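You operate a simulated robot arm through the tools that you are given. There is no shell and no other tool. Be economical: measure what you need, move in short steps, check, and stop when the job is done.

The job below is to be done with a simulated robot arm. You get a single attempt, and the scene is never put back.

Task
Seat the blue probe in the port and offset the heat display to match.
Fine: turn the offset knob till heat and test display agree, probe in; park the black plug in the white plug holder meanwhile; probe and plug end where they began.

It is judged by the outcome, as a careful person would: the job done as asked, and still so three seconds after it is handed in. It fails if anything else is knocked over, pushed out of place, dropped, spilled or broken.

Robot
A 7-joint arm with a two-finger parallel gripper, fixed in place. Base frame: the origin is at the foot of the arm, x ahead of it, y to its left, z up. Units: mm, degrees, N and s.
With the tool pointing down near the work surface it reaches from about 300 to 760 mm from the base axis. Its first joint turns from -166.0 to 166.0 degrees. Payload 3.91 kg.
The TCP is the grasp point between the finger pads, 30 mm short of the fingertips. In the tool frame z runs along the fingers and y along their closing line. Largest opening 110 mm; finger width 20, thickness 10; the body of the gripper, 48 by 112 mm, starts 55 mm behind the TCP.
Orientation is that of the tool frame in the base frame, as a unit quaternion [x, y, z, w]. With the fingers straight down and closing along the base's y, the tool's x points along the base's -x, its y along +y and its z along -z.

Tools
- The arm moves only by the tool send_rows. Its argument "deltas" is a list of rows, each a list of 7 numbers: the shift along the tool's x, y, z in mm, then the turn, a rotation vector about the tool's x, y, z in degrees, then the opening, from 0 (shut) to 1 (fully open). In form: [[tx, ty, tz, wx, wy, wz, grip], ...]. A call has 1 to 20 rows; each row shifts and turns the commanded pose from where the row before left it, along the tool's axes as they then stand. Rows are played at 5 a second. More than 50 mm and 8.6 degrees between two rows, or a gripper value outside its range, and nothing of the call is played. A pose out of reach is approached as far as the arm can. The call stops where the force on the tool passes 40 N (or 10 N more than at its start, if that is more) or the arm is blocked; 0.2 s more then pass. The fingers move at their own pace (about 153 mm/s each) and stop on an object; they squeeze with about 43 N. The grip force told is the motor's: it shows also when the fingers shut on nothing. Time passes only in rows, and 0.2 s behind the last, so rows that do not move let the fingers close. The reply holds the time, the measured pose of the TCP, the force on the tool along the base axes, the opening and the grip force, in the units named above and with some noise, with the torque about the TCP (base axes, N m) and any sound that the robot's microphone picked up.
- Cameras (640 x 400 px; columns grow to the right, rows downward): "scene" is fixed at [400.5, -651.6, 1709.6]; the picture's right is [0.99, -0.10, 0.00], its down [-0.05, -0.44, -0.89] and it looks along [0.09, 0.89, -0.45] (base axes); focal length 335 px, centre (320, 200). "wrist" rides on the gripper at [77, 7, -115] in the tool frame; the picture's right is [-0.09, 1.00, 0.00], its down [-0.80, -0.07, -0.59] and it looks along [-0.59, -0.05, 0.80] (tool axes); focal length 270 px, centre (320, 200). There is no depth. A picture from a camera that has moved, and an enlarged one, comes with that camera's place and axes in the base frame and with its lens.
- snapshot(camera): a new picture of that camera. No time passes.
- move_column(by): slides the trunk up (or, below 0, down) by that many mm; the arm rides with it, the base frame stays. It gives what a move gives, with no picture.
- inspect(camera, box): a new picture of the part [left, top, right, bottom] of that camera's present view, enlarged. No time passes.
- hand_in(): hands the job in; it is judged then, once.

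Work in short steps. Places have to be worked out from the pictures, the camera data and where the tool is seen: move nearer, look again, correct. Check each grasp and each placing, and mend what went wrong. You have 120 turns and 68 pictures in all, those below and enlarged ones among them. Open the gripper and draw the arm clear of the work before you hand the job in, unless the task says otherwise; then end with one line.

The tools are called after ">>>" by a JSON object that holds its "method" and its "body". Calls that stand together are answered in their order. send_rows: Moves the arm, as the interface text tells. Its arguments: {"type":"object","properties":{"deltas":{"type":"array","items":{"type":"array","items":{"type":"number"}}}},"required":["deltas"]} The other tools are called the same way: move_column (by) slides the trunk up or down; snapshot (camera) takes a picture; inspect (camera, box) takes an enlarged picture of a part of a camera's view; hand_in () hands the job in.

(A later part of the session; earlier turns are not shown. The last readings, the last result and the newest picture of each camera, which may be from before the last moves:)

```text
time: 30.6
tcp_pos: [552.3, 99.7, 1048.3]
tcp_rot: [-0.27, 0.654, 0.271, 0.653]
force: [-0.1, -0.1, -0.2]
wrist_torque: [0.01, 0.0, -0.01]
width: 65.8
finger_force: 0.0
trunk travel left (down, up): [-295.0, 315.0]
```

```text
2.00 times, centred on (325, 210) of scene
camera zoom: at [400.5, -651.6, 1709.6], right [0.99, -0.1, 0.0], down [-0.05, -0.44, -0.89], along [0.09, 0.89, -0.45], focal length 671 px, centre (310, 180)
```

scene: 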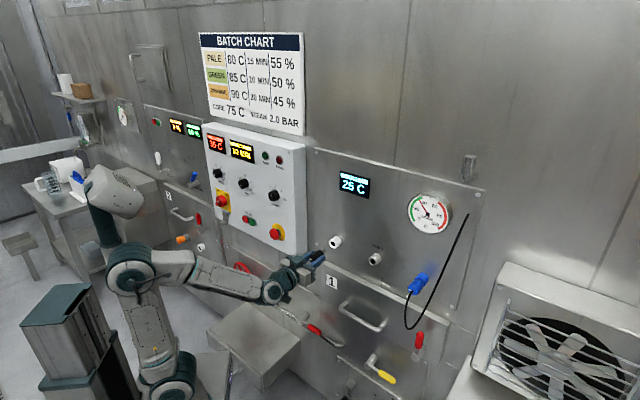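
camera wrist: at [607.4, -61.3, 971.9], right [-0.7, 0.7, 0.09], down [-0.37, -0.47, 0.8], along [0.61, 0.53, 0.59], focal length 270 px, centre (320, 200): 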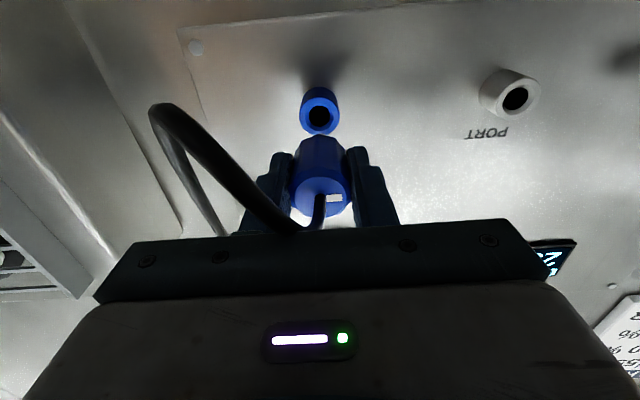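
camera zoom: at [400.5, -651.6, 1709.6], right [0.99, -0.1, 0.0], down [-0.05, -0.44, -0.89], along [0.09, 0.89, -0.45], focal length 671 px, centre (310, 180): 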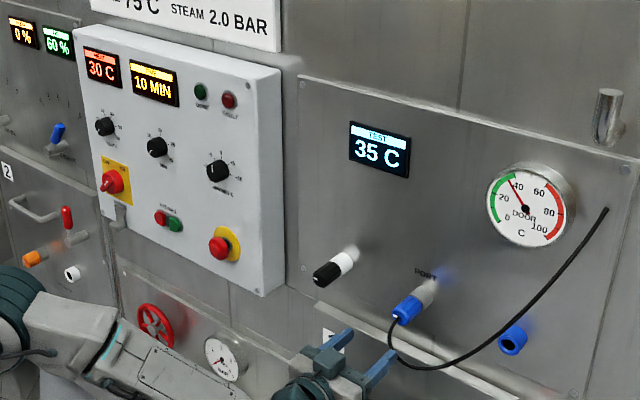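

TEST reads 35 C with the probe in, HEAT 30 C: the offset needs +5. Knob triangulates to ≈(345,458,1180) (n≈568, t≈80). Raise the trunk 131 and travel to a standoff in front of it.

>>> {"method": "move_column", "body": {"by": 131}}

>>> {"method": "send_rows", "body": {"deltas": [[0, 45, -10, 0, 0, 0, 0.6], [0, 45, 0, 0, 0, 0, 0.6], [0, 45, 0, 0, 0, 0, 0.6], [0, 45, 0, 0, 0, 0, 0.6], [0, 45, 0, 0, 0, 0, 0.6], [0, 45, 0, 0, 0, 0, 0.6], [0, 45, 0, 0, 0, 0, 0.6], [0, 45, 0, 0, 0, 0, 0.6], [0, 40, 0, 0, 0, 0, 0.6], [0, 0, 0, 0, 0, 0, 0.6]]}}

>>> {"method": "snapshot", "body": {"camera": "wrist"}}

>>> {"method": "snapshot", "body": {"camera": "scene"}}

```text
time: 32.2
tcp_pos: [552.7, 101.4, 1178.4]
tcp_rot: [-0.27, 0.653, 0.27, 0.653]
force: [0.2, 0.7, -0.4]
wrist_torque: [-0.03, 0.01, 0.02]
width: 66.1
finger_force: 0.1
trunk travel left (down, up): [-426.0, 184.0]
```

```text
time: 33.9
tcp_pos: [320.9, 339.0, 1133.7]
tcp_rot: [-0.238, 0.71, 0.369, 0.551]
force: [-0.5, 0.4, 0.7]
wrist_torque: [0.01, -0.02, 0.03]
width: 65.9
finger_force: 0.1
trunk travel left (down, up): [-426.0, 184.0]
stopped in row 8: the arm was blocked; the commanded pose is now the measured one
```

```text
25 pictures are left
camera wrist: at [224.8, 258.1, 1075.7], right [-0.72, 0.6, 0.35], down [-0.08, -0.57, 0.82], along [0.69, 0.56, 0.46], focal length 270 px, centre (320, 200)
```

wrist: 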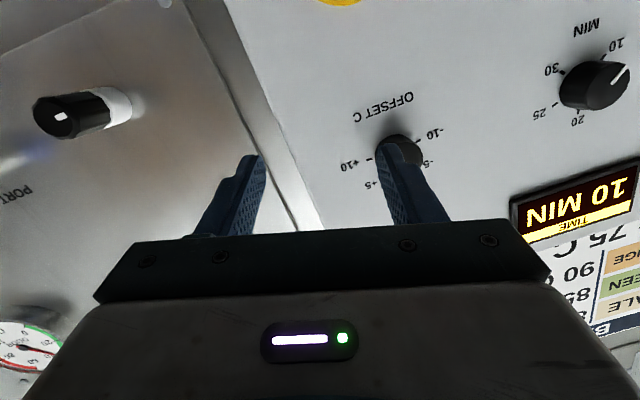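

```text
24 pictures are left
```

scene: 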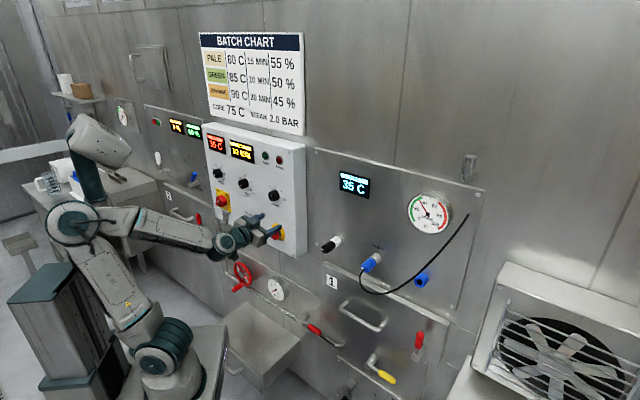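

The arm ran into its inner-reach/joint limit (no contact force) and the pose drifted. I back out along -y while restoring the orientation.

>>> {"method": "send_rows", "body": {"deltas": [[0, -40, 0, 0, 0, 0, 0.6], [0, -35, 0, 2.13, -2.63, -4.93, 0.6], [0, -35, 0, 2.13, -2.63, -4.93, 0.6], [0, 0, 0, 2.13, -2.63, -4.93, 0.6], [0, 0, 0, 0, 0, 0, 0.6]]}}

```text
time: 34.4
tcp_pos: [269.4, 378.6, 1126.8]
tcp_rot: [-0.331, 0.667, 0.43, 0.511]
force: [0.3, 0.3, 0.6]
wrist_torque: [-0.03, -0.02, 0.03]
width: 65.9
finger_force: 0.2
out of reach, approached as far as the arm can: row 2
trunk travel left (down, up): [-426.0, 184.0]
stopped in row 2: the arm was blocked; the commanded pose is now the measured one
```

It moved unexpectedly toward +t; test with a small hold to see where the arm settles, and look.

>>> {"method": "send_rows", "body": {"deltas": [[0, 0, 0, 0, 0, 0, 0.6], [0, 0, 0, 0, 0, 0, 0.6]]}}

>>> {"method": "snapshot", "body": {"camera": "scene"}}

```text
time: 35.0
tcp_pos: [268.5, 379.3, 1126.2]
tcp_rot: [-0.331, 0.667, 0.429, 0.512]
force: [0.7, -0.2, 0.0]
wrist_torque: [-0.01, 0.01, 0.0]
width: 66.1
finger_force: 0.0
trunk travel left (down, up): [-426.0, 184.0]
```

```text
23 pictures are left
```

scene: 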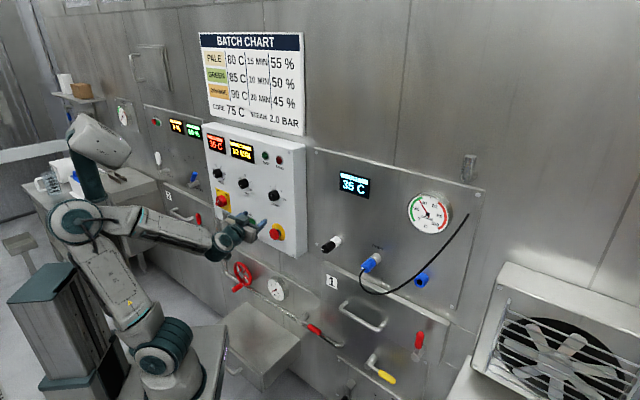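

Compute from the current orientation: move toward base (400,260,1130), away from the inner limit; try small first steps.

>>> {"method": "send_rows", "body": {"deltas": [[-3.8, -16.3, -5.7, 0, 0, 0, 0.6], [-3.8, -16.3, -5.7, 0, 0, 0, 0.6]]}}

```text
time: 35.6
tcp_pos: [297.2, 351.4, 1126.3]
tcp_rot: [-0.327, 0.67, 0.428, 0.511]
force: [6.4, -6.5, -1.1]
wrist_torque: [0.18, 0.02, 0.7]
width: 65.9
finger_force: 0.1
trunk travel left (down, up): [-426.0, 184.0]
```

Moving as commanded now; continue and re-check force.

>>> {"method": "send_rows", "body": {"deltas": [[-3.8, -16.3, -5.7, 0, 0, 0, 0.6], [-7.6, -32.6, -11.4, 0, 0, 0, 0.6], [-7.6, -32.6, -11.4, 0, 0, 0, 0.6], [0, 0, 0, 0, 0, 0, 0.6]]}}

```text
time: 36.6
tcp_pos: [362.0, 294.0, 1130.0]
tcp_rot: [-0.331, 0.667, 0.429, 0.512]
force: [1.1, -0.5, -0.9]
wrist_torque: [0.01, -0.03, 0.01]
width: 66.0
finger_force: 0.1
trunk travel left (down, up): [-426.0, 184.0]
```

Restore the 45° horizontal orientation here.

>>> {"method": "send_rows", "body": {"deltas": [[-7.6, -32.6, -11.4, 0, 0, 0, 0.6], [0, 0, 0, 5.1, -2.16, -3.06, 0.6], [0, 0, 0, 5.1, -2.16, -3.06, 0.6], [0, 0, 0, 5.1, -2.16, -3.06, 0.6], [0, 0, 0, 5.1, -2.16, -3.06, 0.6], [0, 0, 0, 0, 0, 0, 0.6]]}}

```text
time: 38.0
tcp_pos: [397.4, 277.2, 1140.3]
tcp_rot: [-0.271, 0.654, 0.269, 0.653]
force: [-0.5, 0.2, 0.6]
wrist_torque: [0.03, -0.03, 0.01]
width: 66.1
finger_force: 0.1
out of reach, approached as far as the arm can: row 4, 5
trunk travel left (down, up): [-426.0, 184.0]
```

The limit is the wrist coming too near the base axis. I lower the trunk by 120 and then raise the TCP with the arm, working nearer the wall.

>>> {"method": "move_column", "body": {"by": -120}}

>>> {"method": "send_rows", "body": {"deltas": [[-20, 0, 10, 0, 0, 0, 0.6], [-40, 0, 10, 0, 0, 0, 0.6], [-40, 0, 0, 0, 0, 0, 0.6], [-40, 0, 0, 0, 0, 0, 0.6], [-20, 0, 0, 0, 0, 0, 0.6], [0, 0, 0, 0, 0, 0, 0.6]]}}

```text
time: 39.5
tcp_pos: [398.3, 277.0, 1021.5]
tcp_rot: [-0.27, 0.654, 0.27, 0.653]
force: [0.8, 0.4, 0.1]
wrist_torque: [0.01, 0.03, -0.03]
width: 66.0
finger_force: 0.1
trunk travel left (down, up): [-306.0, 304.0]
```

```text
time: 40.9
tcp_pos: [425.4, 282.7, 1173.5]
tcp_rot: [-0.259, 0.663, 0.279, 0.645]
force: [-0.1, -0.7, 0.4]
wrist_torque: [-0.02, -0.01, 0.01]
width: 65.7
finger_force: 0.1
trunk travel left (down, up): [-306.0, 304.0]
```

Now travel +t at n≈500 in steps.

>>> {"method": "send_rows", "body": {"deltas": [[0, 30, 0, 0, 0, 0, 0.6], [0, 30, 0, 0, 0, 0, 0.6], [0, 30, 0, 0, 0, 0, 0.6], [0, 0, 0, 0, 0, 0, 0.6]]}}

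```text
time: 41.6
tcp_pos: [417.4, 315.0, 1152.0]
tcp_rot: [-0.228, 0.691, 0.322, 0.605]
force: [0.3, -0.5, 0.4]
wrist_torque: [0.0, -0.02, 0.03]
width: 65.7
finger_force: 0.1
trunk travel left (down, up): [-306.0, 304.0]
stopped in row 3: the arm was blocked; the commanded pose is now the measured one
```

Still limited; look at the arm's posture to understand which joint binds.

>>> {"method": "inspect", "body": {"camera": "scene", "box": [0, 80, 400, 400]}}

```text
1.25 times, centred on (200, 240) of scene
camera zoom: at [400.5, -651.6, 1709.6], right [0.99, -0.1, 0.0], down [-0.05, -0.44, -0.89], along [0.09, 0.89, -0.45], focal length 419 px, centre (470, 150)
```

zoom: 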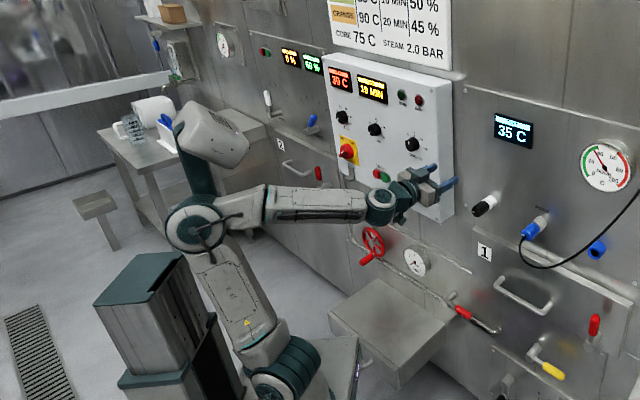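

The drift is mainly roll about the tool axis (+), so a wrist roll joint binds. Knob gripping doesn't depend on roll, so I roll positively (which is also the direction needed to turn the knob).

>>> {"method": "send_rows", "body": {"deltas": [[0, 0, 0, 1, -3.5, 4, 0.6], [0, 0, 0, 0, 0, 8, 0.6], [0, 0, 0, 0, 0, 8, 0.6], [0, 0, 0, 0, 0, 8, 0.6], [0, 0, 0, 0, 0, 0, 0.6]]}}

```text
time: 42.8
tcp_pos: [419.1, 315.1, 1148.3]
tcp_rot: [-0.039, 0.71, 0.47, 0.524]
force: [0.5, -0.1, -0.7]
wrist_torque: [0.03, 0.0, -0.04]
width: 65.7
finger_force: 0.0
trunk travel left (down, up): [-306.0, 304.0]
```

Orientation is good now (axis exactly 45°, rolled 39°). Move toward the knob in steps.

>>> {"method": "send_rows", "body": {"deltas": [[14, 27.7, -2.8, 0, 0, 0, 0.6], [14, 27.7, -2.8, 0, 0, 0, 0.6], [14, 27.7, -2.8, 0, 0, 0, 0.6], [0, 0, 0, 0, 0, 0, 0.6]]}}

```text
time: 43.4
tcp_pos: [412.5, 341.2, 1133.2]
tcp_rot: [0.009, 0.731, 0.498, 0.466]
force: [-0.1, -0.3, -0.5]
wrist_torque: [0.0, 0.02, 0.04]
width: 65.8
finger_force: 0.0
trunk travel left (down, up): [-306.0, 304.0]
stopped in row 3: the arm was blocked; the commanded pose is now the measured one
```

The block worsens with a lower trunk: the upper arm leans back too far (shoulder limit). So the trunk should go up instead. Back out right first, then raise the trunk while lowering the arm.

>>> {"method": "send_rows", "body": {"deltas": [[-22, -20, -5, 0, 0, 0, 0.6], [-22, -20, -5, 0, 0, 0, 0.6], [-22, -20, 0, 0, 0, 0, 0.6], [0, 0, 0, 0, 0, 0, 0.6]]}}

>>> {"method": "move_column", "body": {"by": 150}}

```text
time: 44.4
tcp_pos: [470.9, 269.4, 1134.2]
tcp_rot: [0.011, 0.732, 0.495, 0.468]
force: [0.1, 0.1, 0.7]
wrist_torque: [0.01, 0.01, 0.01]
width: 66.0
finger_force: 0.1
trunk travel left (down, up): [-306.0, 304.0]
```

```text
time: 46.2
tcp_pos: [469.9, 270.6, 1285.2]
tcp_rot: [0.011, 0.732, 0.495, 0.468]
force: [0.4, -0.9, 0.2]
wrist_torque: [0.01, -0.02, 0.01]
width: 65.9
finger_force: 0.0
trunk travel left (down, up): [-456.0, 154.0]
```

Lower the arm to ~1180, then raise the trunk further.

>>> {"method": "send_rows", "body": {"deltas": [[23.5, -25.8, 0, 0, 0, 0, 0.6], [23.5, -25.8, 0, 0, 0, 0, 0.6], [23.5, -25.8, 0, 0, 0, 0, 0.6], [11.7, -12.9, 0, 0, 0, 0, 0.6], [0, 0, 0, 0, 0, 0, 0.6]]}}

>>> {"method": "move_column", "body": {"by": 130}}

```text
time: 47.4
tcp_pos: [465.0, 264.5, 1162.2]
tcp_rot: [0.01, 0.732, 0.495, 0.468]
force: [0.7, 0.0, 0.3]
wrist_torque: [0.01, 0.01, 0.01]
width: 66.0
finger_force: 0.2
trunk travel left (down, up): [-456.0, 154.0]
```

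```text
time: 49.0
tcp_pos: [464.6, 264.2, 1291.6]
tcp_rot: [0.011, 0.732, 0.495, 0.468]
force: [-0.2, 0.4, -0.5]
wrist_torque: [-0.03, 0.01, 0.03]
width: 65.8
finger_force: 0.1
trunk travel left (down, up): [-586.0, 24.0]
```

Lower the arm to knob height and level the tool axis.

>>> {"method": "send_rows", "body": {"deltas": [[25, -27, 0, 0, 0, 0, 0.6], [25, -27, 0, 0, 0, 0, 0.6], [25, -27, 0, 0, 0, 0, 0.6], [0, 0, 0, -2.1, -3.6, 0, 0.6], [0, 0, 0, 0, 0, 0, 0.6]]}}

```text
time: 50.1
tcp_pos: [461.0, 260.3, 1182.4]
tcp_rot: [0.017, 0.707, 0.509, 0.491]
force: [-0.3, -0.3, 0.3]
wrist_torque: [0.0, -0.04, -0.01]
width: 66.2
finger_force: 0.0
trunk travel left (down, up): [-586.0, 24.0]
```

Axis good. Move +t in steps.

>>> {"method": "send_rows", "body": {"deltas": [[22, 20.3, 0, 0, 0, 0, 0.6], [29.5, 27.1, 0, 0, 0, 0, 0.6], [29.5, 27.1, 0, 0, 0, 0, 0.6], [0, 0, 0, 0, 0, 0, 0.6]]}}

```text
time: 51.1
tcp_pos: [451.9, 278.2, 1184.5]
tcp_rot: [0.017, 0.707, 0.508, 0.491]
force: [0.0, 0.3, 0.5]
wrist_torque: [-0.02, 0.02, -0.02]
width: 66.0
finger_force: 0.0
out of reach, approached as far as the arm can: row 1, 2, 3
trunk travel left (down, up): [-586.0, 24.0]
```

Now the elbow fold limits. Earlier data shows an intermediate trunk height (~426–440) reaches farthest in. Undo the command, then lower the trunk to the middle.

>>> {"method": "send_rows", "body": {"deltas": [[-29.5, -27.1, 0, 0, 0, 0, 0.6], [-29.5, -27.1, 0, 0, 0, 0, 0.6], [-22, -20.3, 0, 0, 0, 0, 0.6], [0, 0, 0, 0, 0, 0, 0.6]]}}

>>> {"method": "move_column", "body": {"by": -150}}

>>> {"method": "send_rows", "body": {"deltas": [[-25, 27, 0, 0, 0, 0, 0.6], [-25, 27, 0, 0, 0, 0, 0.6], [-25, 27, 0, 0, 0, 0, 0.6], [-25, 27, 0, 0, 0, 0, 0.6], [0, 0, 0, 0, 0, 0, 0.6]]}}

```text
time: 52.1
tcp_pos: [528.1, 198.6, 1182.3]
tcp_rot: [0.018, 0.707, 0.508, 0.491]
force: [0.0, -0.2, -0.1]
wrist_torque: [-0.01, -0.04, -0.02]
width: 66.1
finger_force: 0.1
trunk travel left (down, up): [-586.0, 24.0]
```

```text
time: 53.9
tcp_pos: [528.1, 198.3, 1033.0]
tcp_rot: [0.016, 0.707, 0.509, 0.491]
force: [-0.3, -0.3, 0.0]
wrist_torque: [0.02, -0.02, 0.0]
width: 65.9
finger_force: 0.1
trunk travel left (down, up): [-436.0, 174.0]
```

```text
time: 55.1
tcp_pos: [529.0, 198.7, 1180.5]
tcp_rot: [0.017, 0.708, 0.507, 0.491]
force: [-0.7, -0.2, 0.8]
wrist_torque: [0.02, -0.01, 0.0]
width: 66.2
finger_force: 0.0
trunk travel left (down, up): [-436.0, 174.0]
```

Now step +t again at n≈520.

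>>> {"method": "send_rows", "body": {"deltas": [[29.5, 27.1, 3, 0, 0, 0, 0.6], [29.5, 27.1, 3, 0, 0, 0, 0.6], [29.5, 27.1, 0, 0, 0, 0, 0.6], [29.5, 27.1, 0, 0, 0, 0, 0.6], [0, 0, 0, 0, 0, 0, 0.6]]}}

```text
time: 56.3
tcp_pos: [420.6, 317.9, 1179.3]
tcp_rot: [0.017, 0.707, 0.508, 0.491]
force: [-0.8, -0.7, 0.8]
wrist_torque: [0.01, -0.02, -0.04]
width: 66.1
finger_force: 0.0
trunk travel left (down, up): [-436.0, 174.0]
```

Good. Continue.

>>> {"method": "send_rows", "body": {"deltas": [[22, 20.3, 0, 0, 0, 0, 0.6], [22, 20.3, 0, 0, 0, 0, 0.6], [0, 0, 0, 0, 0, 0, 0.6]]}}

```text
time: 57.1
tcp_pos: [394.2, 354.2, 1165.6]
tcp_rot: [0.06, 0.718, 0.537, 0.44]
force: [0.3, -0.1, -0.7]
wrist_torque: [0.0, 0.01, 0.04]
width: 66.1
finger_force: 0.1
trunk travel left (down, up): [-436.0, 174.0]
stopped in row 3: the arm was blocked; the commanded pose is now the measured one
```

Blocked again near t≈-28. Look at the arm body to see what touches.

>>> {"method": "inspect", "body": {"camera": "scene", "box": [20, 100, 320, 390]}}

```text
1.38 times, centred on (170, 245) of scene
camera zoom: at [400.5, -651.6, 1709.6], right [0.99, -0.1, 0.0], down [-0.05, -0.44, -0.89], along [0.09, 0.89, -0.45], focal length 463 px, centre (527, 138)
```

zoom: 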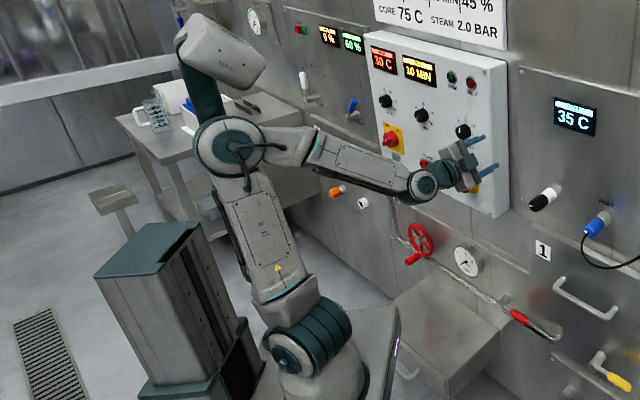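

The elbow seems to foul the mast behind it. With roll 0 at this trunk height the wrist earlier came much nearer the base without trouble, so I back out right, undo the roll, and level z.

>>> {"method": "send_rows", "body": {"deltas": [[-27.5, -19, 0, 0, 0, 0, 0.6], [-27.5, -19, 0, 0, 0, 0, 0.6], [-27.5, -19, 0, 0, 0, 0, 0.6], [-27.5, -19, 0, 0, 0, 0, 0.6], [0, 0, 0, 0, -0.3, -7.9, 0.6], [0, 0, 0, 0, -0.3, -7.9, 0.6], [0, 0, 0, 0, -0.3, -7.9, 0.6], [0, 0, 0, 0, -0.3, -7.9, 0.6], [0, 0, 0, 0, -0.4, -7.9, 0.6], [0, 0, 0, 0, -0.4, -7.9, 0.6], [0, 0, 0, 0, -0.4, -7.9, 0.6], [0, 0, 0, 0, 0, 0, 0.6]]}}

```text
time: 59.7
tcp_pos: [491.6, 261.1, 1164.5]
tcp_rot: [-0.271, 0.654, 0.268, 0.654]
force: [-0.1, 0.3, 0.2]
wrist_torque: [0.03, 0.01, -0.03]
width: 65.7
finger_force: 0.0
trunk travel left (down, up): [-436.0, 174.0]
```

Restored. Step +t at n≈530.

>>> {"method": "send_rows", "body": {"deltas": [[-8, 40, 0, 0, 0, 0, 0.6], [-8, 40, 0, 0, 0, 0, 0.6], [0, 40, 0, 0, 0, 0, 0.6], [0, 20, 0, 0, 0, 0, 0.6], [0, 0, 0, 0, 0, 0, 0.6]]}}

```text
time: 60.9
tcp_pos: [402.0, 355.6, 1171.7]
tcp_rot: [-0.245, 0.672, 0.3, 0.631]
force: [-0.1, -0.4, -0.1]
wrist_torque: [0.0, 0.0, 0.04]
width: 66.0
finger_force: 0.0
trunk travel left (down, up): [-436.0, 174.0]
```

Drift begins again at t≈-33 (elbow contact). Try a trunk height in between: back off, raise 65, lower the arm by the same.

>>> {"method": "send_rows", "body": {"deltas": [[0, -40, 0, 0, 0, 0, 0.6], [0, -40, 0, 0, 0, 0, 0.6], [0, 0, 0, 0, 0, 0, 0.6]]}}

>>> {"method": "move_column", "body": {"by": 65}}

>>> {"method": "send_rows", "body": {"deltas": [[35, 0, 0, 0, 0, 0, 0.6], [32, 0, 0, 0, 0, 0, 0.6], [0, 0, 0, 0, 0, 0, 0.6]]}}

```text
time: 61.7
tcp_pos: [462.2, 283.9, 1178.5]
tcp_rot: [-0.234, 0.665, 0.296, 0.644]
force: [-0.5, 0.2, -0.3]
wrist_torque: [0.0, -0.03, -0.01]
width: 66.2
finger_force: 0.0
trunk travel left (down, up): [-436.0, 174.0]
```

```text
time: 62.7
tcp_pos: [462.7, 284.6, 1244.2]
tcp_rot: [-0.235, 0.664, 0.296, 0.645]
force: [-0.5, -0.3, 0.2]
wrist_torque: [0.03, -0.02, 0.0]
width: 66.1
finger_force: 0.1
trunk travel left (down, up): [-501.0, 109.0]
```

```text
time: 63.5
tcp_pos: [446.0, 304.8, 1178.5]
tcp_rot: [-0.271, 0.654, 0.269, 0.653]
force: [-0.2, -0.3, 0.2]
wrist_torque: [-0.03, 0.0, -0.03]
width: 66.2
finger_force: 0.2
trunk travel left (down, up): [-501.0, 109.0]
```

Clean now. Step +t.

>>> {"method": "send_rows", "body": {"deltas": [[0, 35, 0, 0, 0, 0, 0.6], [0, 35, 0, 0, 0, 0, 0.6], [0, 0, 0, 0, 0, 0, 0.6]]}}

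```text
time: 64.5
tcp_pos: [442.4, 302.5, 1181.0]
tcp_rot: [-0.213, 0.673, 0.237, 0.668]
force: [0.3, -0.2, -0.6]
wrist_torque: [-0.01, -0.03, -0.04]
width: 65.7
finger_force: 0.1
trunk travel left (down, up): [-501.0, 109.0]
stopped in row 3: the arm was blocked; the commanded pose is now the measured one
```

Odd IK states here. I reset by returning to the far right (t≈-320), where the posture was healthy, with correct orientation and trunk 426, then retry at larger n.

>>> {"method": "send_rows", "body": {"deltas": [[0, -40, -12, 0, 0, 0, 0.6], [0, -40, -12, 0, 0, 0, 0.6], [0, -40, -12, -4, 0.2, -1, 0.6], [0, -40, -12, -3.9, 0.2, -0.9, 0.6], [0, -40, -10, 0, 0, 0, 0.6], [0, 0, 0, 0, 0, 0, 0.6], [0, 0, 0, 0, 0, 0, 0.6]]}}

>>> {"method": "move_column", "body": {"by": -75}}

```text
time: 66.1
tcp_pos: [524.6, 114.0, 1177.7]
tcp_rot: [-0.272, 0.652, 0.273, 0.653]
force: [-0.5, -1.0, 0.1]
wrist_torque: [0.01, 0.01, -0.02]
width: 65.7
finger_force: 0.0
trunk travel left (down, up): [-501.0, 109.0]
```

```text
time: 67.3
tcp_pos: [524.1, 112.3, 1103.0]
tcp_rot: [-0.272, 0.653, 0.272, 0.653]
force: [-0.7, 0.6, 0.4]
wrist_torque: [0.05, 0.01, -0.03]
width: 65.6
finger_force: 0.0
trunk travel left (down, up): [-426.0, 184.0]
```

Raise to 1180 and move out in n to ~535.

>>> {"method": "send_rows", "body": {"deltas": [[-39, -25, 0, 0, 0, 0, 0.6], [-38, 0, 20, 0, 0, 0, 0.6], [0, 0, 30, 0, 0, 0, 0.6], [0, 0, 35, 0, 0, 0, 0.6], [0, 0, 0, 0, 0, 0, 0.6], [0, 0, 0, 0, 0, 0, 0.6]]}}

>>> {"method": "snapshot", "body": {"camera": "scene"}}

```text
time: 68.7
tcp_pos: [603.0, 157.2, 1180.4]
tcp_rot: [-0.272, 0.653, 0.272, 0.653]
force: [-0.8, -0.7, -0.5]
wrist_torque: [-0.03, 0.0, -0.02]
width: 65.9
finger_force: 0.0
trunk travel left (down, up): [-426.0, 184.0]
```

```text
20 pictures are left
```

scene: 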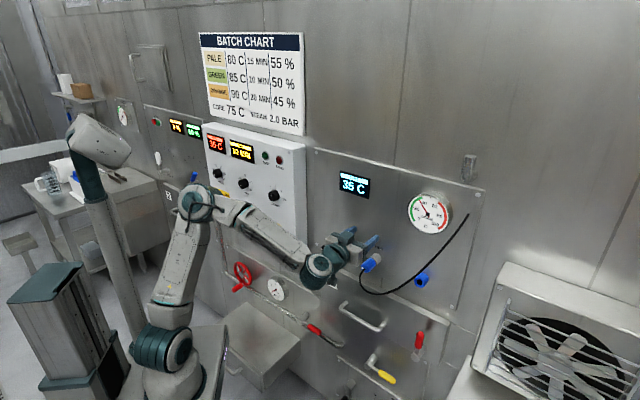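

Healthy posture; the mast behind is what the elbow meets. Traverse +t at n≈537.

>>> {"method": "send_rows", "body": {"deltas": [[0, 40, 0, 0, 0, 0, 0.6], [0, 40, 0, 0, 0, 0, 0.6], [0, 40, 0, 0, 0, 0, 0.6], [0, 40, 0, 0, 0, 0, 0.6], [0, 40, 0, 0, 0, 0, 0.6], [0, 0, 0, 0, 0, 0, 0.6]]}}

```text
time: 70.1
tcp_pos: [467.6, 286.2, 1178.9]
tcp_rot: [-0.259, 0.658, 0.27, 0.654]
force: [-0.4, -0.1, -0.1]
wrist_torque: [0.01, 0.0, -0.01]
width: 66.2
finger_force: 0.1
trunk travel left (down, up): [-426.0, 184.0]
```

Slight drift again already. New plan: high trunk (clean there, only fails for wrist radius <320), and transit with the tool yawed to ~70° so the wrist stays farther out. Back off, raise trunk, lower arm.

>>> {"method": "send_rows", "body": {"deltas": [[0, -40, 0, 0, 0, 0, 0.6], [0, -40, 0, 0, 0, 0, 0.6], [0, 0, 0, 0, 0, 0, 0.6]]}}

>>> {"method": "move_column", "body": {"by": 160}}

>>> {"method": "send_rows", "body": {"deltas": [[40, 0, 0, 0, 0, 0, 0.6], [40, 0, 0, 0, 0, 0, 0.6], [40, 0, 0, 0, 0, 0, 0.6], [38, 0, 0, 0, 0, 0, 0.6], [0, 0, 0, 0, 0, 0, 0.6]]}}

```text
time: 70.9
tcp_pos: [517.0, 239.3, 1179.2]
tcp_rot: [-0.273, 0.653, 0.271, 0.652]
force: [-1.0, -0.9, -0.4]
wrist_torque: [0.01, 0.01, -0.02]
width: 66.3
finger_force: 0.1
trunk travel left (down, up): [-426.0, 184.0]
```

```text
time: 72.7
tcp_pos: [518.0, 240.5, 1339.6]
tcp_rot: [-0.271, 0.653, 0.271, 0.653]
force: [-0.6, 0.5, 0.5]
wrist_torque: [0.02, 0.04, 0.03]
width: 66.2
finger_force: 0.1
trunk travel left (down, up): [-586.0, 24.0]
```

```text
time: 73.9
tcp_pos: [517.6, 240.1, 1181.0]
tcp_rot: [-0.272, 0.653, 0.272, 0.653]
force: [-0.6, 0.1, 0.0]
wrist_torque: [-0.01, 0.0, -0.01]
width: 65.8
finger_force: 0.0
trunk travel left (down, up): [-586.0, 24.0]
```

Yaw the tool to 70° and traverse along the wall direction.

>>> {"method": "send_rows", "body": {"deltas": [[0, 0, 0, -8.3, 0, 0, 0.6], [0, 0, 0, -8.3, 0, 0, 0.6], [0, 0, 0, -8.4, 0, 0, 0.6], [0, 36.3, 16.9, 0, 0, 0, 0.6], [0, 36.3, 16.9, 0, 0, 0, 0.6], [0, 36.3, 16.9, 0, 0, 0, 0.6], [0, 0, 0, 0, 0, 0, 0.6]]}}

```text
time: 75.5
tcp_pos: [432.4, 323.3, 1183.7]
tcp_rot: [-0.406, 0.579, 0.406, 0.579]
force: [0.6, -0.5, 0.3]
wrist_torque: [-0.01, -0.01, 0.0]
width: 66.1
finger_force: 0.1
trunk travel left (down, up): [-586.0, 24.0]
```

Clean. Continue.

>>> {"method": "send_rows", "body": {"deltas": [[0, 36.3, 16.9, 0, 0, 0, 0.6], [0, 36.3, 16.9, 0, 0, 0, 0.6], [0, 0, 0, 0, 0, 0, 0.6]]}}

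```text
time: 76.3
tcp_pos: [375.0, 379.1, 1181.9]
tcp_rot: [-0.407, 0.579, 0.407, 0.578]
force: [0.2, 0.2, -0.2]
wrist_torque: [0.0, 0.03, -0.01]
width: 65.5
finger_force: 0.1
trunk travel left (down, up): [-586.0, 24.0]
```

Great. One more step to t≈45, then look with the wrist camera.

>>> {"method": "send_rows", "body": {"deltas": [[0, 38, 11, 0, 0, 0, 0.6], [0, 0, 0, 0, 0, 0, 0.6]]}}

>>> {"method": "snapshot", "body": {"camera": "wrist"}}

```text
time: 76.9
tcp_pos: [343.2, 404.0, 1183.2]
tcp_rot: [-0.406, 0.578, 0.406, 0.579]
force: [0.4, -0.5, 0.0]
wrist_torque: [-0.02, 0.0, 0.05]
width: 66.0
finger_force: 0.1
trunk travel left (down, up): [-586.0, 24.0]
```

```text
19 pictures are left
camera wrist: at [298.0, 297.7, 1105.5], right [-0.94, 0.34, 0.09], down [-0.13, -0.58, 0.8], along [0.32, 0.74, 0.59], focal length 270 px, centre (320, 200)
```

wrist: 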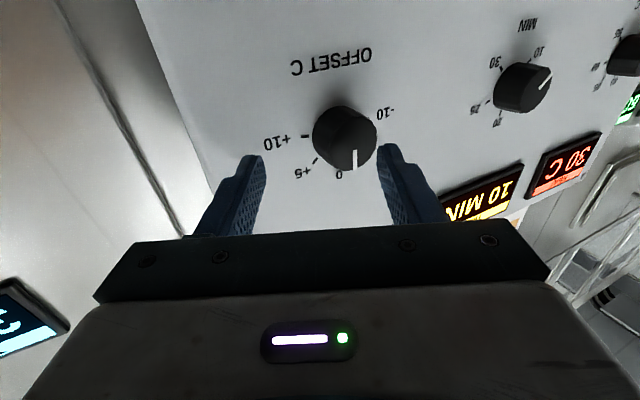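

Pointer at 0, knob front ≈(342,455,1179.5) → n≈563, t≈80, ≈38 mm wide. Shift to t=80 and yaw back to 45°.

>>> {"method": "send_rows", "body": {"deltas": [[0, 32, 19, 0, 0, 0, 0.6], [0, 0, 0, 8.3, 0, 0, 0.6], [0, 0, 0, 8.3, 0, 0, 0.6], [0, 0, 0, 8.4, 0, 0, 0.6], [0, 0, 0, 0, 0, 0, 0.6]]}}

>>> {"method": "snapshot", "body": {"camera": "wrist"}}

```text
time: 77.7
tcp_pos: [410.3, 350.7, 1216.4]
tcp_rot: [-0.228, 0.675, 0.321, 0.624]
force: [-0.2, 0.0, -0.2]
wrist_torque: [0.01, 0.0, 0.05]
width: 66.3
finger_force: 0.1
out of reach, approached as far as the arm can: row 2, 3
trunk travel left (down, up): [-586.0, 24.0]
stopped in row 4: the arm was blocked; the commanded pose is now the measured one
```

```text
18 pictures are left
camera wrist: at [317.2, 279.6, 1143.5], right [-0.69, 0.68, 0.23], down [-0.27, -0.55, 0.79], along [0.67, 0.48, 0.57], focal length 270 px, centre (320, 200)
```

wrist: 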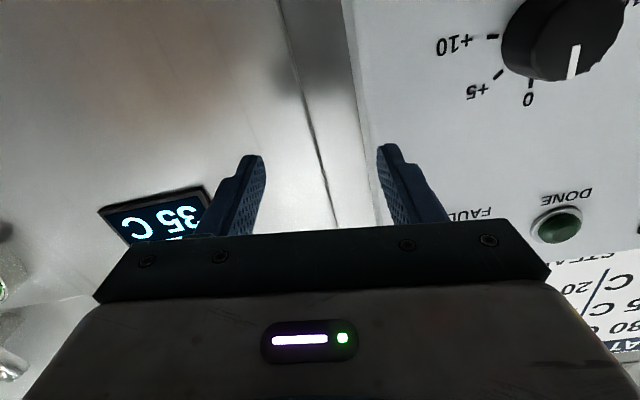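

IK failed at 45° yaw and slid back (nothing touched; pointer still at 0). New idea: keep yaw 70° (clean) but roll -90° so the fingers close vertically; then the yaw tilt lies in the pad plane and gripping the knob still works. Back off and restore yaw 70°.

>>> {"method": "send_rows", "body": {"deltas": [[0, -25, 0, 0, 0, 0, 0.6], [0, -25, 0, 0, 0, 0, 0.6], [0, 0, 0, -8, 0, -3, 0.6], [0, 0, 0, -8, 0, -3, 0.6], [0, 0, 0, -8, 0, -3, 0.6], [0, 0, 0, 0, 0, 0, 0.6]]}}

```text
time: 79.1
tcp_pos: [445.8, 318.4, 1208.4]
tcp_rot: [-0.405, 0.574, 0.403, 0.586]
force: [0.5, 0.1, -0.1]
wrist_torque: [-0.03, -0.02, -0.04]
width: 66.1
finger_force: 0.0
trunk travel left (down, up): [-586.0, 24.0]
```

Good. Lower to 1180 and roll -90°.

>>> {"method": "send_rows", "body": {"deltas": [[28, 0, 0, 0, 0, 0, 0.6], [0, 0, 0, 0, 0, -8.2, 0.6], [0, 0, 0, 0, 0, -8.2, 0.6], [0, 0, 0, 0, 0, -8.2, 0.6], [0, 0, 0, 0, 0, -8.2, 0.6], [0, 0, 0, 0, 0, -8.2, 0.6], [0, 0, 0, 0, 0, -8.2, 0.6], [0, 0, 0, 0, 0, -8.2, 0.6], [0, 0, 0, 0, 0, -8.2, 0.6], [0, 0, 0, 0, 0, -8.2, 0.6], [0, 0, 0, 0, 0, -8.2, 0.6], [0, 0, 0, 0, 0, -8, 0.6], [0, 0, 0, 0, 0, 0, 0.6]]}}

```text
time: 81.9
tcp_pos: [433.8, 343.1, 1266.8]
tcp_rot: [0.697, -0.125, 0.127, -0.694]
force: [0.7, 0.8, 0.1]
wrist_torque: [-0.02, 0.01, 0.0]
width: 66.1
finger_force: 0.2
out of reach, approached as far as the arm can: row 9, 10, 11, 12
trunk travel left (down, up): [-586.0, 24.0]
```

Roll -90° hits the last joint's negative limit; +90° then has ample room. Roll the other way.

>>> {"method": "send_rows", "body": {"deltas": [[0, 0, 0, 0, 0, 8, 0.6], [0, 0, 0, 0, 0, 8, 0.6], [0, 0, 0, 0, 0, 8, 0.6], [0, 0, 0, 0, 0, 8, 0.6], [0, 0, 0, 0, 0, 8, 0.6], [0, 0, 0, 0, 0, 8, 0.6], [0, 0, 0, 0, 0, 8, 0.6], [0, 0, 0, 0, 0, 8, 0.6], [0, 0, 0, 0, 0, 8, 0.6], [0, 0, 0, 0, 0, 8, 0.6], [0, 0, 0, 0, 0, 10, 0.6]]}}

```text
refused: row 11 steps farther than a row can; nothing moved
```

Fix the last row's size.

>>> {"method": "send_rows", "body": {"deltas": [[0, 0, 0, 0, 0, 8.2, 0.6], [0, 0, 0, 0, 0, 8.2, 0.6], [0, 0, 0, 0, 0, 8.2, 0.6], [0, 0, 0, 0, 0, 8.2, 0.6], [0, 0, 0, 0, 0, 8.2, 0.6], [0, 0, 0, 0, 0, 8.2, 0.6], [0, 0, 0, 0, 0, 8.2, 0.6], [0, 0, 0, 0, 0, 8.2, 0.6], [0, 0, 0, 0, 0, 8.2, 0.6], [0, 0, 0, 0, 0, 8.2, 0.6], [0, 0, 0, 0, 0, 8, 0.6], [0, 0, 0, 0, 0, 0, 0.6]]}}

```text
time: 84.5
tcp_pos: [434.5, 342.5, 1265.6]
tcp_rot: [-0.404, 0.574, 0.404, 0.586]
force: [0.3, 0.1, 0.1]
wrist_torque: [0.0, -0.04, -0.01]
width: 65.9
finger_force: 0.0
trunk travel left (down, up): [-586.0, 24.0]
```

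Lower to 1180 and step right a bit, then roll +90°.

>>> {"method": "send_rows", "body": {"deltas": [[0, -22.7, -15, 0, 0, 0, 0.6], [43, 0, 0, 0, 0, 0, 0.6], [42, 0, 0, 0, 0, 0, 0.6], [0, 0, 0, 0, 0, 8.2, 0.6], [0, 0, 0, 0, 0, 8.2, 0.6], [0, 0, 0, 0, 0, 8.2, 0.6], [0, 0, 0, 0, 0, 8.2, 0.6], [0, 0, 0, 0, 0, 8.2, 0.6], [0, 0, 0, 0, 0, 8.2, 0.6], [0, 0, 0, 0, 0, 8.2, 0.6], [0, 0, 0, 0, 0, 8.2, 0.6], [0, 0, 0, 0, 0, 8.2, 0.6], [0, 0, 0, 0, 0, 8.2, 0.6], [0, 0, 0, 0, 0, 8, 0.6], [0, 0, 0, 0, 0, 0, 0.6]]}}

```text
time: 87.7
tcp_pos: [451.9, 320.7, 1180.6]
tcp_rot: [0.12, 0.692, 0.701, 0.129]
force: [-0.6, -0.2, 0.6]
wrist_torque: [0.05, 0.03, -0.03]
width: 65.9
finger_force: 0.2
trunk travel left (down, up): [-586.0, 24.0]
```

Roll +90 is clean. Traverse toward the knob.

>>> {"method": "send_rows", "body": {"deltas": [[32.4, 0, 12.3, 0, 0, 0, 0.6], [32.4, 0, 12.3, 0, 0, 0, 0.6], [32.4, 0, 12.3, 0, 0, 0, 0.6], [20, 0, 7.6, 0, 0, 0, 0.6], [0, 0, 0, 0, 0, 0, 0.6]]}}

>>> {"method": "snapshot", "body": {"camera": "wrist"}}

```text
time: 88.9
tcp_pos: [358.8, 402.1, 1180.4]
tcp_rot: [0.12, 0.691, 0.701, 0.13]
force: [0.0, 0.5, 0.2]
wrist_torque: [-0.01, -0.01, -0.01]
width: 66.0
finger_force: 0.0
trunk travel left (down, up): [-586.0, 24.0]
```

```text
17 pictures are left
camera wrist: at [246.1, 322.1, 1183.4], right [0.07, -0.04, 1.0], down [0.54, -0.84, -0.07], along [0.84, 0.55, -0.03], focal length 270 px, centre (320, 200)
```

wrist: 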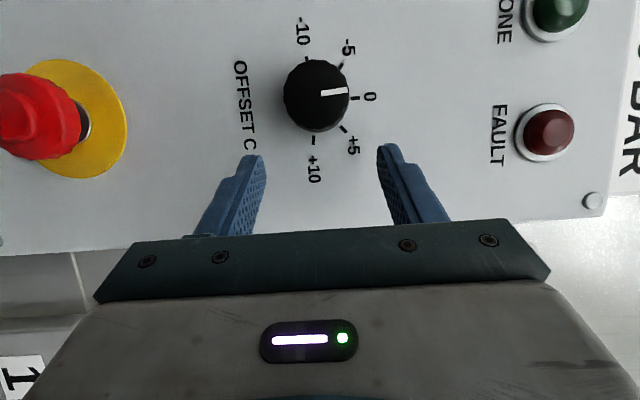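

Clear view: pointer at 0, +5 is ≈45° clockwise. Move to (n≈552, t≈70) so the finger ends straddle the knob top and bottom.

>>> {"method": "send_rows", "body": {"deltas": [[18, 1, 7.5, 0, 0, 0, 0.6], [18, 0, 7.5, 0, 0, 0, 0.6], [0, 0, 0, 0, 0, 0, 0.6], [-3.4, 0, 7.2, 0, 0, 0, 0.6], [0, 0, 0, 0, 0, 0, 0.6]]}}

>>> {"method": "snapshot", "body": {"camera": "wrist"}}

>>> {"method": "inspect", "body": {"camera": "scene", "box": [190, 120, 310, 245]}}

```text
time: 90.1
tcp_pos: [335.7, 434.4, 1180.5]
tcp_rot: [0.121, 0.692, 0.7, 0.13]
force: [0.1, 0.3, 0.0]
wrist_torque: [-0.02, -0.01, -0.02]
width: 66.1
finger_force: 0.0
trunk travel left (down, up): [-586.0, 24.0]
```

```text
16 pictures are left
camera wrist: at [223.1, 354.5, 1184.9], right [0.07, -0.04, 1.0], down [0.55, -0.84, -0.07], along [0.84, 0.55, -0.03], focal length 270 px, centre (320, 200)
```

wrist: 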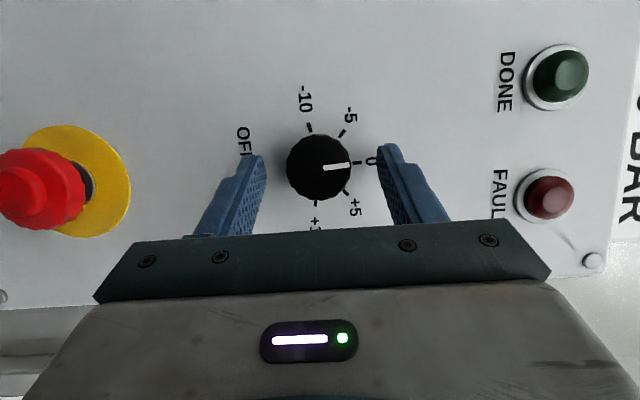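

```text
3.20 times, centred on (250, 182) of scene
camera zoom: at [400.5, -651.6, 1709.6], right [0.99, -0.1, 0.0], down [-0.05, -0.44, -0.89], along [0.09, 0.89, -0.45], focal length 1073 px, centre (544, 256)
```

zoom: 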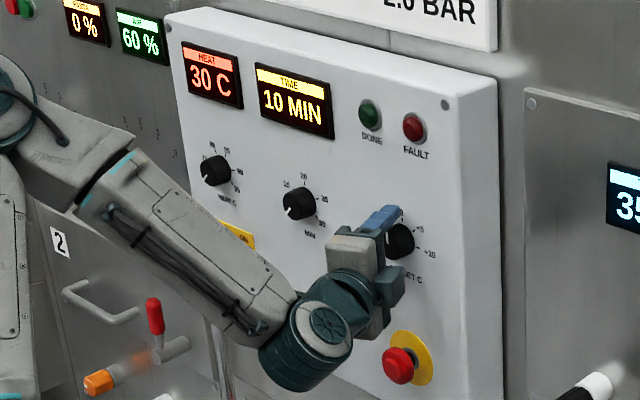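

Centred between the fingers. Advance 6.5 mm along the normal and close on the knob.

>>> {"method": "send_rows", "body": {"deltas": [[-2.75, 0, 5.9, 0, 0, 0, 0.6], [0, 0, 0, 0, 0, 0, 0.5], [0, 0, 0, 0, 0, 0, 0.42], [0, 0, 0, 0, 0, 0, 0.2], [0, 0, 0, 0, 0, 0, 0.2]]}}

>>> {"method": "inspect", "body": {"camera": "wrist", "box": [200, 70, 440, 240]}}

```text
time: 91.3
tcp_pos: [337.9, 438.7, 1178.5]
tcp_rot: [0.119, 0.693, 0.699, 0.13]
force: [-19.2, -21.9, -23.2]
wrist_torque: [-1.11, 0.96, 0.01]
width: 37.7
finger_force: 15.4
trunk travel left (down, up): [-586.0, 24.0]
```

```text
2.35 times, centred on (320, 155) of wrist
camera zoom: at [225.4, 356.9, 1184.4], right [0.07, -0.04, 1.0], down [0.55, -0.84, -0.07], along [0.84, 0.55, -0.04], focal length 636 px, centre (320, 306)
```

zoom: 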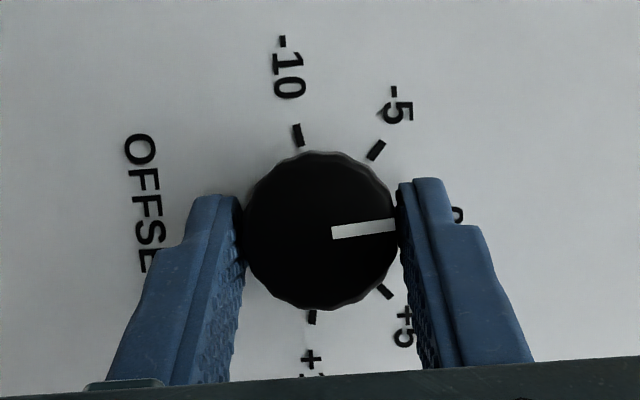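

Gripped (37.7 mm) but the tips press on the panel (≈29 N) and the centre is ~2 mm high. Open slightly, back off 3 mm, lower 2 mm, and re-grip.

>>> {"method": "send_rows", "body": {"deltas": [[0, 0, 0, 0, 0, 0, 0.45], [1.4, -2, -3, 0, 0, 0, 0.45], [0, 0, 0, 0, 0, 0, 0.45], [0, 0, 0, 0, 0, 0, 0.2], [0, 0, 0, 0, 0, 0, 0.2]]}}

```text
time: 92.5
tcp_pos: [337.3, 437.0, 1177.9]
tcp_rot: [0.12, 0.691, 0.701, 0.13]
force: [-1.1, 0.0, 4.9]
wrist_torque: [0.07, 0.02, 0.11]
width: 37.1
finger_force: 44.4
trunk travel left (down, up): [-586.0, 24.0]
```

Firm, relaxed grip. Turn about the knob's axis (tilted in the tool frame) with compensation, 21° first.

>>> {"method": "send_rows", "body": {"deltas": [[0, -1.16, 0, -2.96, 0, 6.34, 0.2], [0, -1.16, 0, -2.96, 0, 6.34, 0.2], [0, -1.16, 0, -2.96, 0, 6.34, 0.2], [0, 0, 0, 0, 0, 0, 0.2]]}}

>>> {"method": "inspect", "body": {"camera": "scene", "box": [195, 125, 395, 250]}}

>>> {"method": "inspect", "body": {"camera": "wrist", "box": [200, 70, 440, 240]}}

```text
time: 93.5
tcp_pos: [337.3, 436.5, 1176.6]
tcp_rot: [0.217, 0.612, 0.76, 0.016]
force: [-17.8, 17.5, -7.1]
wrist_torque: [-0.09, -0.11, 1.61]
width: 37.0
finger_force: 45.4
out of reach, approached as far as the arm can: row 3
trunk travel left (down, up): [-586.0, 24.0]
```

```text
3.20 times, centred on (295, 188) of scene
camera zoom: at [400.5, -651.6, 1709.6], right [0.99, -0.1, 0.0], down [-0.05, -0.44, -0.89], along [0.09, 0.89, -0.45], focal length 1073 px, centre (400, 240)
```

zoom: 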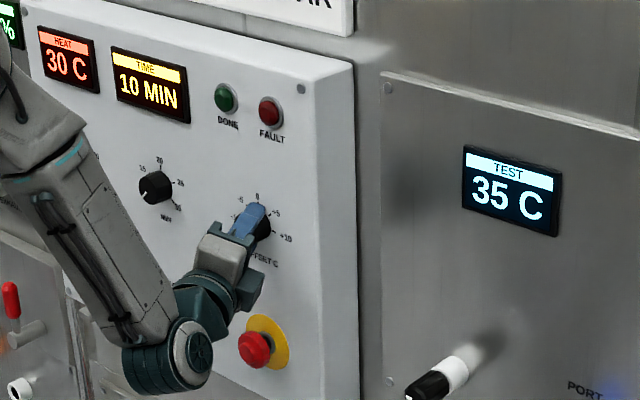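

```text
2.35 times, centred on (320, 155) of wrist
camera zoom: at [229.6, 351.6, 1188.9], right [0.32, -0.27, 0.91], down [0.5, -0.76, -0.41], along [0.8, 0.58, -0.11], focal length 636 px, centre (320, 306)
```

zoom: 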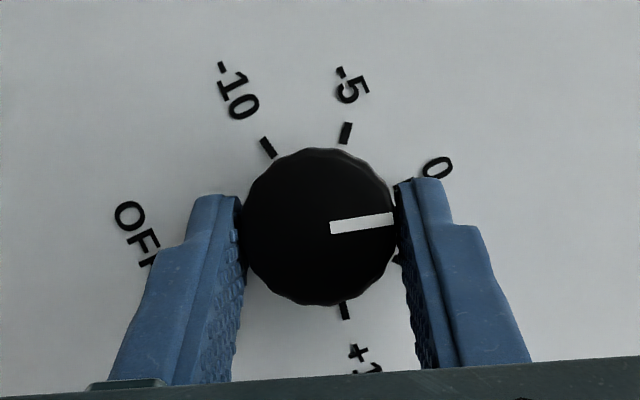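

The knob turns with the fingers (~19°), but the pose nears a joint limit. Ratchet: open, rotate back ~42° about the knob axis, and re-grip.

>>> {"method": "send_rows", "body": {"deltas": [[0, 0, 0, 0, 0, 0, 0.5], [0, 0, 0, 0, 0, 0, 0.55], [0, 1.16, 0, 2.96, 0, -6.34, 0.55], [0, 1.16, 0, 2.96, 0, -6.34, 0.55], [0, 1.16, 0, 2.96, 0, -6.34, 0.55], [0, 1.16, 0, 2.96, 0, -6.34, 0.55], [0, 1.16, 0, 2.96, 0, -6.34, 0.55], [0, 0, 0, 0, 0, 0, 0.55]]}}

>>> {"method": "snapshot", "body": {"camera": "wrist"}}

```text
time: 95.3
tcp_pos: [342.9, 430.7, 1183.8]
tcp_rot: [0.05, 0.737, 0.644, 0.201]
force: [0.3, -1.2, -0.4]
wrist_torque: [-0.05, -0.02, -0.05]
width: 60.3
finger_force: 0.0
trunk travel left (down, up): [-586.0, 24.0]
```

```text
11 pictures are left
camera wrist: at [230.8, 351.2, 1183.8], right [-0.11, 0.14, 0.99], down [0.53, -0.83, 0.17], along [0.84, 0.54, 0.02], focal length 270 px, centre (320, 200)
```

wrist: 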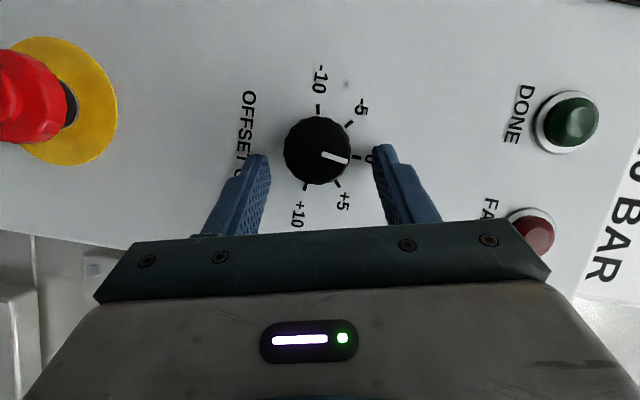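

Knob stayed partly turned (~15–20°). Re-centre (t +9, z -2), re-grip, and turn another 28°.

>>> {"method": "send_rows", "body": {"deltas": [[8.4, 0.3, 3.8, 0, 0, 0, 0.55], [0, 0, 0, 0, 0, 0, 0.55], [0, 0, 0, 0, 0, 0, 0.2], [0, 0, 0, 0, 0, 0, 0.2], [0, 0, 0, 0, 0, 0, 0.2]]}}

```text
time: 96.5
tcp_pos: [336.4, 438.1, 1181.7]
tcp_rot: [0.05, 0.737, 0.644, 0.2]
force: [-0.3, -5.7, -8.0]
wrist_torque: [-0.26, 0.15, -0.19]
width: 37.6
finger_force: 45.0
trunk travel left (down, up): [-586.0, 24.0]
```

Good grip with small forces. Turn 28°.

>>> {"method": "send_rows", "body": {"deltas": [[0, -1.14, 0, -2.9, -0.1, 6.38, 0.2], [0, -1.14, 0, -2.9, -0.1, 6.38, 0.2], [0, -1.14, 0, -2.9, -0.1, 6.38, 0.2], [0, -1.14, 0, -2.9, -0.1, 6.38, 0.2], [0, 0, 0, 0, 0, 0, 0.2]]}}

>>> {"method": "inspect", "body": {"camera": "scene", "box": [195, 125, 395, 250]}}

```text
time: 97.7
tcp_pos: [337.7, 437.5, 1177.5]
tcp_rot: [0.193, 0.638, 0.743, 0.059]
force: [-3.6, -3.7, -12.6]
wrist_torque: [-0.2, 0.04, 0.19]
width: 37.3
finger_force: 45.4
trunk travel left (down, up): [-586.0, 24.0]
```

```text
3.20 times, centred on (295, 188) of scene
camera zoom: at [400.5, -651.6, 1709.6], right [0.99, -0.1, 0.0], down [-0.05, -0.44, -0.89], along [0.09, 0.89, -0.45], focal length 1073 px, centre (400, 240)
```

zoom: 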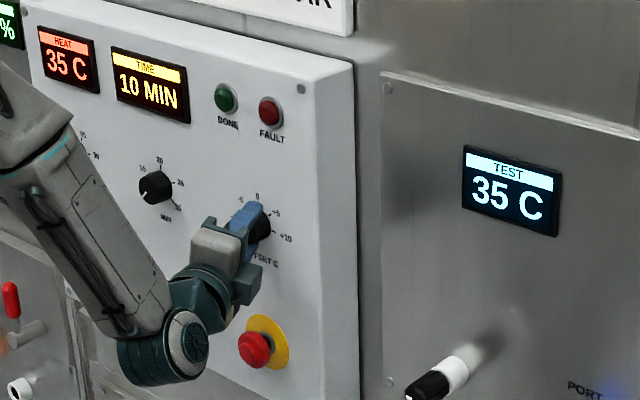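

HEAT now reads 35 C, equal to TEST. Look at the pointer before releasing.

>>> {"method": "inspect", "body": {"camera": "wrist", "box": [200, 70, 440, 240]}}

```text
2.35 times, centred on (320, 155) of wrist
camera zoom: at [226.0, 356.1, 1187.9], right [0.24, -0.21, 0.95], down [0.51, -0.81, -0.3], along [0.83, 0.56, -0.09], focal length 636 px, centre (320, 306)
```

zoom: 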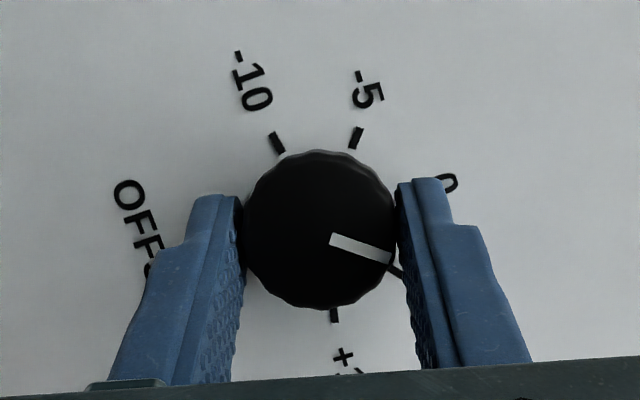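

Pointer sits at the +5 tick. Release, back off along the normal, and look at nothing yet; move right away from the knob.

>>> {"method": "send_rows", "body": {"deltas": [[0, 0, 0, 0, 0, 0, 0.4], [0, 0, 0, 0, 0, 0, 0.6], [3, 0, -6.5, 0, 0, 0, 0.6], [3, 0, -6.5, 0, 0, 0, 0.6], [0, 0, 0, 0, 0, 0, 0.6]]}}

```text
time: 98.9
tcp_pos: [327.4, 428.6, 1177.3]
tcp_rot: [0.192, 0.638, 0.743, 0.059]
force: [-0.9, -0.5, 1.0]
wrist_torque: [0.0, -0.01, -0.04]
width: 65.9
finger_force: 0.1
trunk travel left (down, up): [-586.0, 24.0]
```

Clean release. Travel right in steps.

>>> {"method": "send_rows", "body": {"deltas": [[-31, 8.3, -13.9, 0, 0, 0, 0.6], [-31, 8.3, -13.9, 0, 0, 0, 0.6], [-31, 8.3, -13.9, 0, 0, 0, 0.6], [-31, 8.3, -13.9, 0, 0, 0, 0.6], [-31, 8.3, -13.9, 0, 0, 0, 0.6], [0, 0, 0, 0, 0, 0, 0.6]]}}

>>> {"method": "inspect", "body": {"camera": "scene", "box": [195, 125, 455, 310]}}

```text
time: 100.3
tcp_pos: [452.7, 304.1, 1177.8]
tcp_rot: [0.193, 0.638, 0.743, 0.059]
force: [-0.2, 0.2, -0.5]
wrist_torque: [0.01, 0.01, -0.02]
width: 65.9
finger_force: 0.0
trunk travel left (down, up): [-586.0, 24.0]
```

```text
2.16 times, centred on (325, 218) of scene
camera zoom: at [400.5, -651.6, 1709.6], right [0.99, -0.1, 0.0], down [-0.05, -0.44, -0.89], along [0.09, 0.89, -0.45], focal length 725 px, centre (309, 162)
```

zoom: 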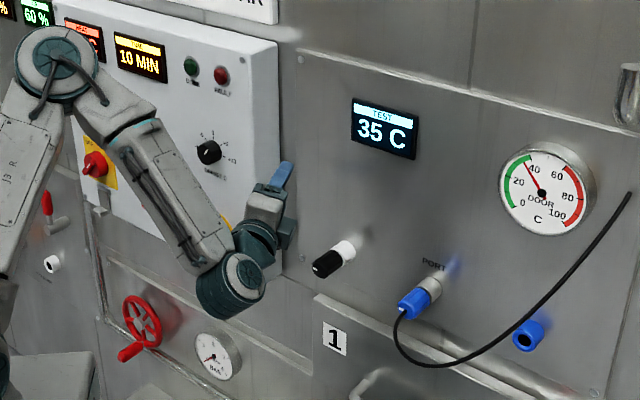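

All fine. Continue right to clear space, back off, and restore the roll-0, 45° orientation.

>>> {"method": "send_rows", "body": {"deltas": [[-39.9, 10.7, -17.9, 0, 0, 0, 0.6], [-31.7, 10.7, -36.1, 0, 0, 0, 0.6], [-31.7, 10.7, -36.1, 0, 0, 0, 0.6], [-39.9, 10.7, -17.9, 0, 0, 0, 0.6], [0, 0, 0, 0, 0, 0, 0.6]]}}

>>> {"method": "send_rows", "body": {"deltas": [[0, 0, 0, 1.74, -1.275, -7.83, 0.6], [0, 0, 0, 1.74, -1.275, -7.83, 0.6], [0, 0, 0, 1.74, -1.275, -7.83, 0.6], [0, 0, 0, 1.74, -1.275, -7.83, 0.6], [0, 0, 0, 1.74, -1.275, -7.83, 0.6], [0, 0, 0, 1.74, -1.275, -7.83, 0.6], [0, 0, 0, 1.74, -1.275, -7.83, 0.6], [0, 0, 0, 1.74, -1.275, -7.83, 0.6], [0, 0, 0, 1.74, -1.275, -7.83, 0.6], [0, 0, 0, 1.74, -1.275, -7.83, 0.6], [0, 0, 0, 1.74, -1.275, -7.83, 0.6], [0, 0, 0, 1.74, -1.275, -7.83, 0.6], [0, 0, 0, 1.74, -1.275, -7.83, 0.6], [0, 0, 0, 0, 0, 0, 0.6]]}}

```text
time: 101.5
tcp_pos: [550.7, 149.1, 1178.0]
tcp_rot: [0.191, 0.638, 0.743, 0.059]
force: [-0.3, -0.1, 0.0]
wrist_torque: [-0.03, 0.01, 0.0]
width: 66.2
finger_force: 0.0
trunk travel left (down, up): [-586.0, 24.0]
```

```text
time: 104.5
tcp_pos: [550.2, 149.7, 1178.5]
tcp_rot: [-0.271, 0.653, 0.27, 0.654]
force: [-0.1, -0.2, 0.0]
wrist_torque: [0.01, 0.01, 0.0]
width: 66.3
finger_force: 0.0
trunk travel left (down, up): [-586.0, 24.0]
```

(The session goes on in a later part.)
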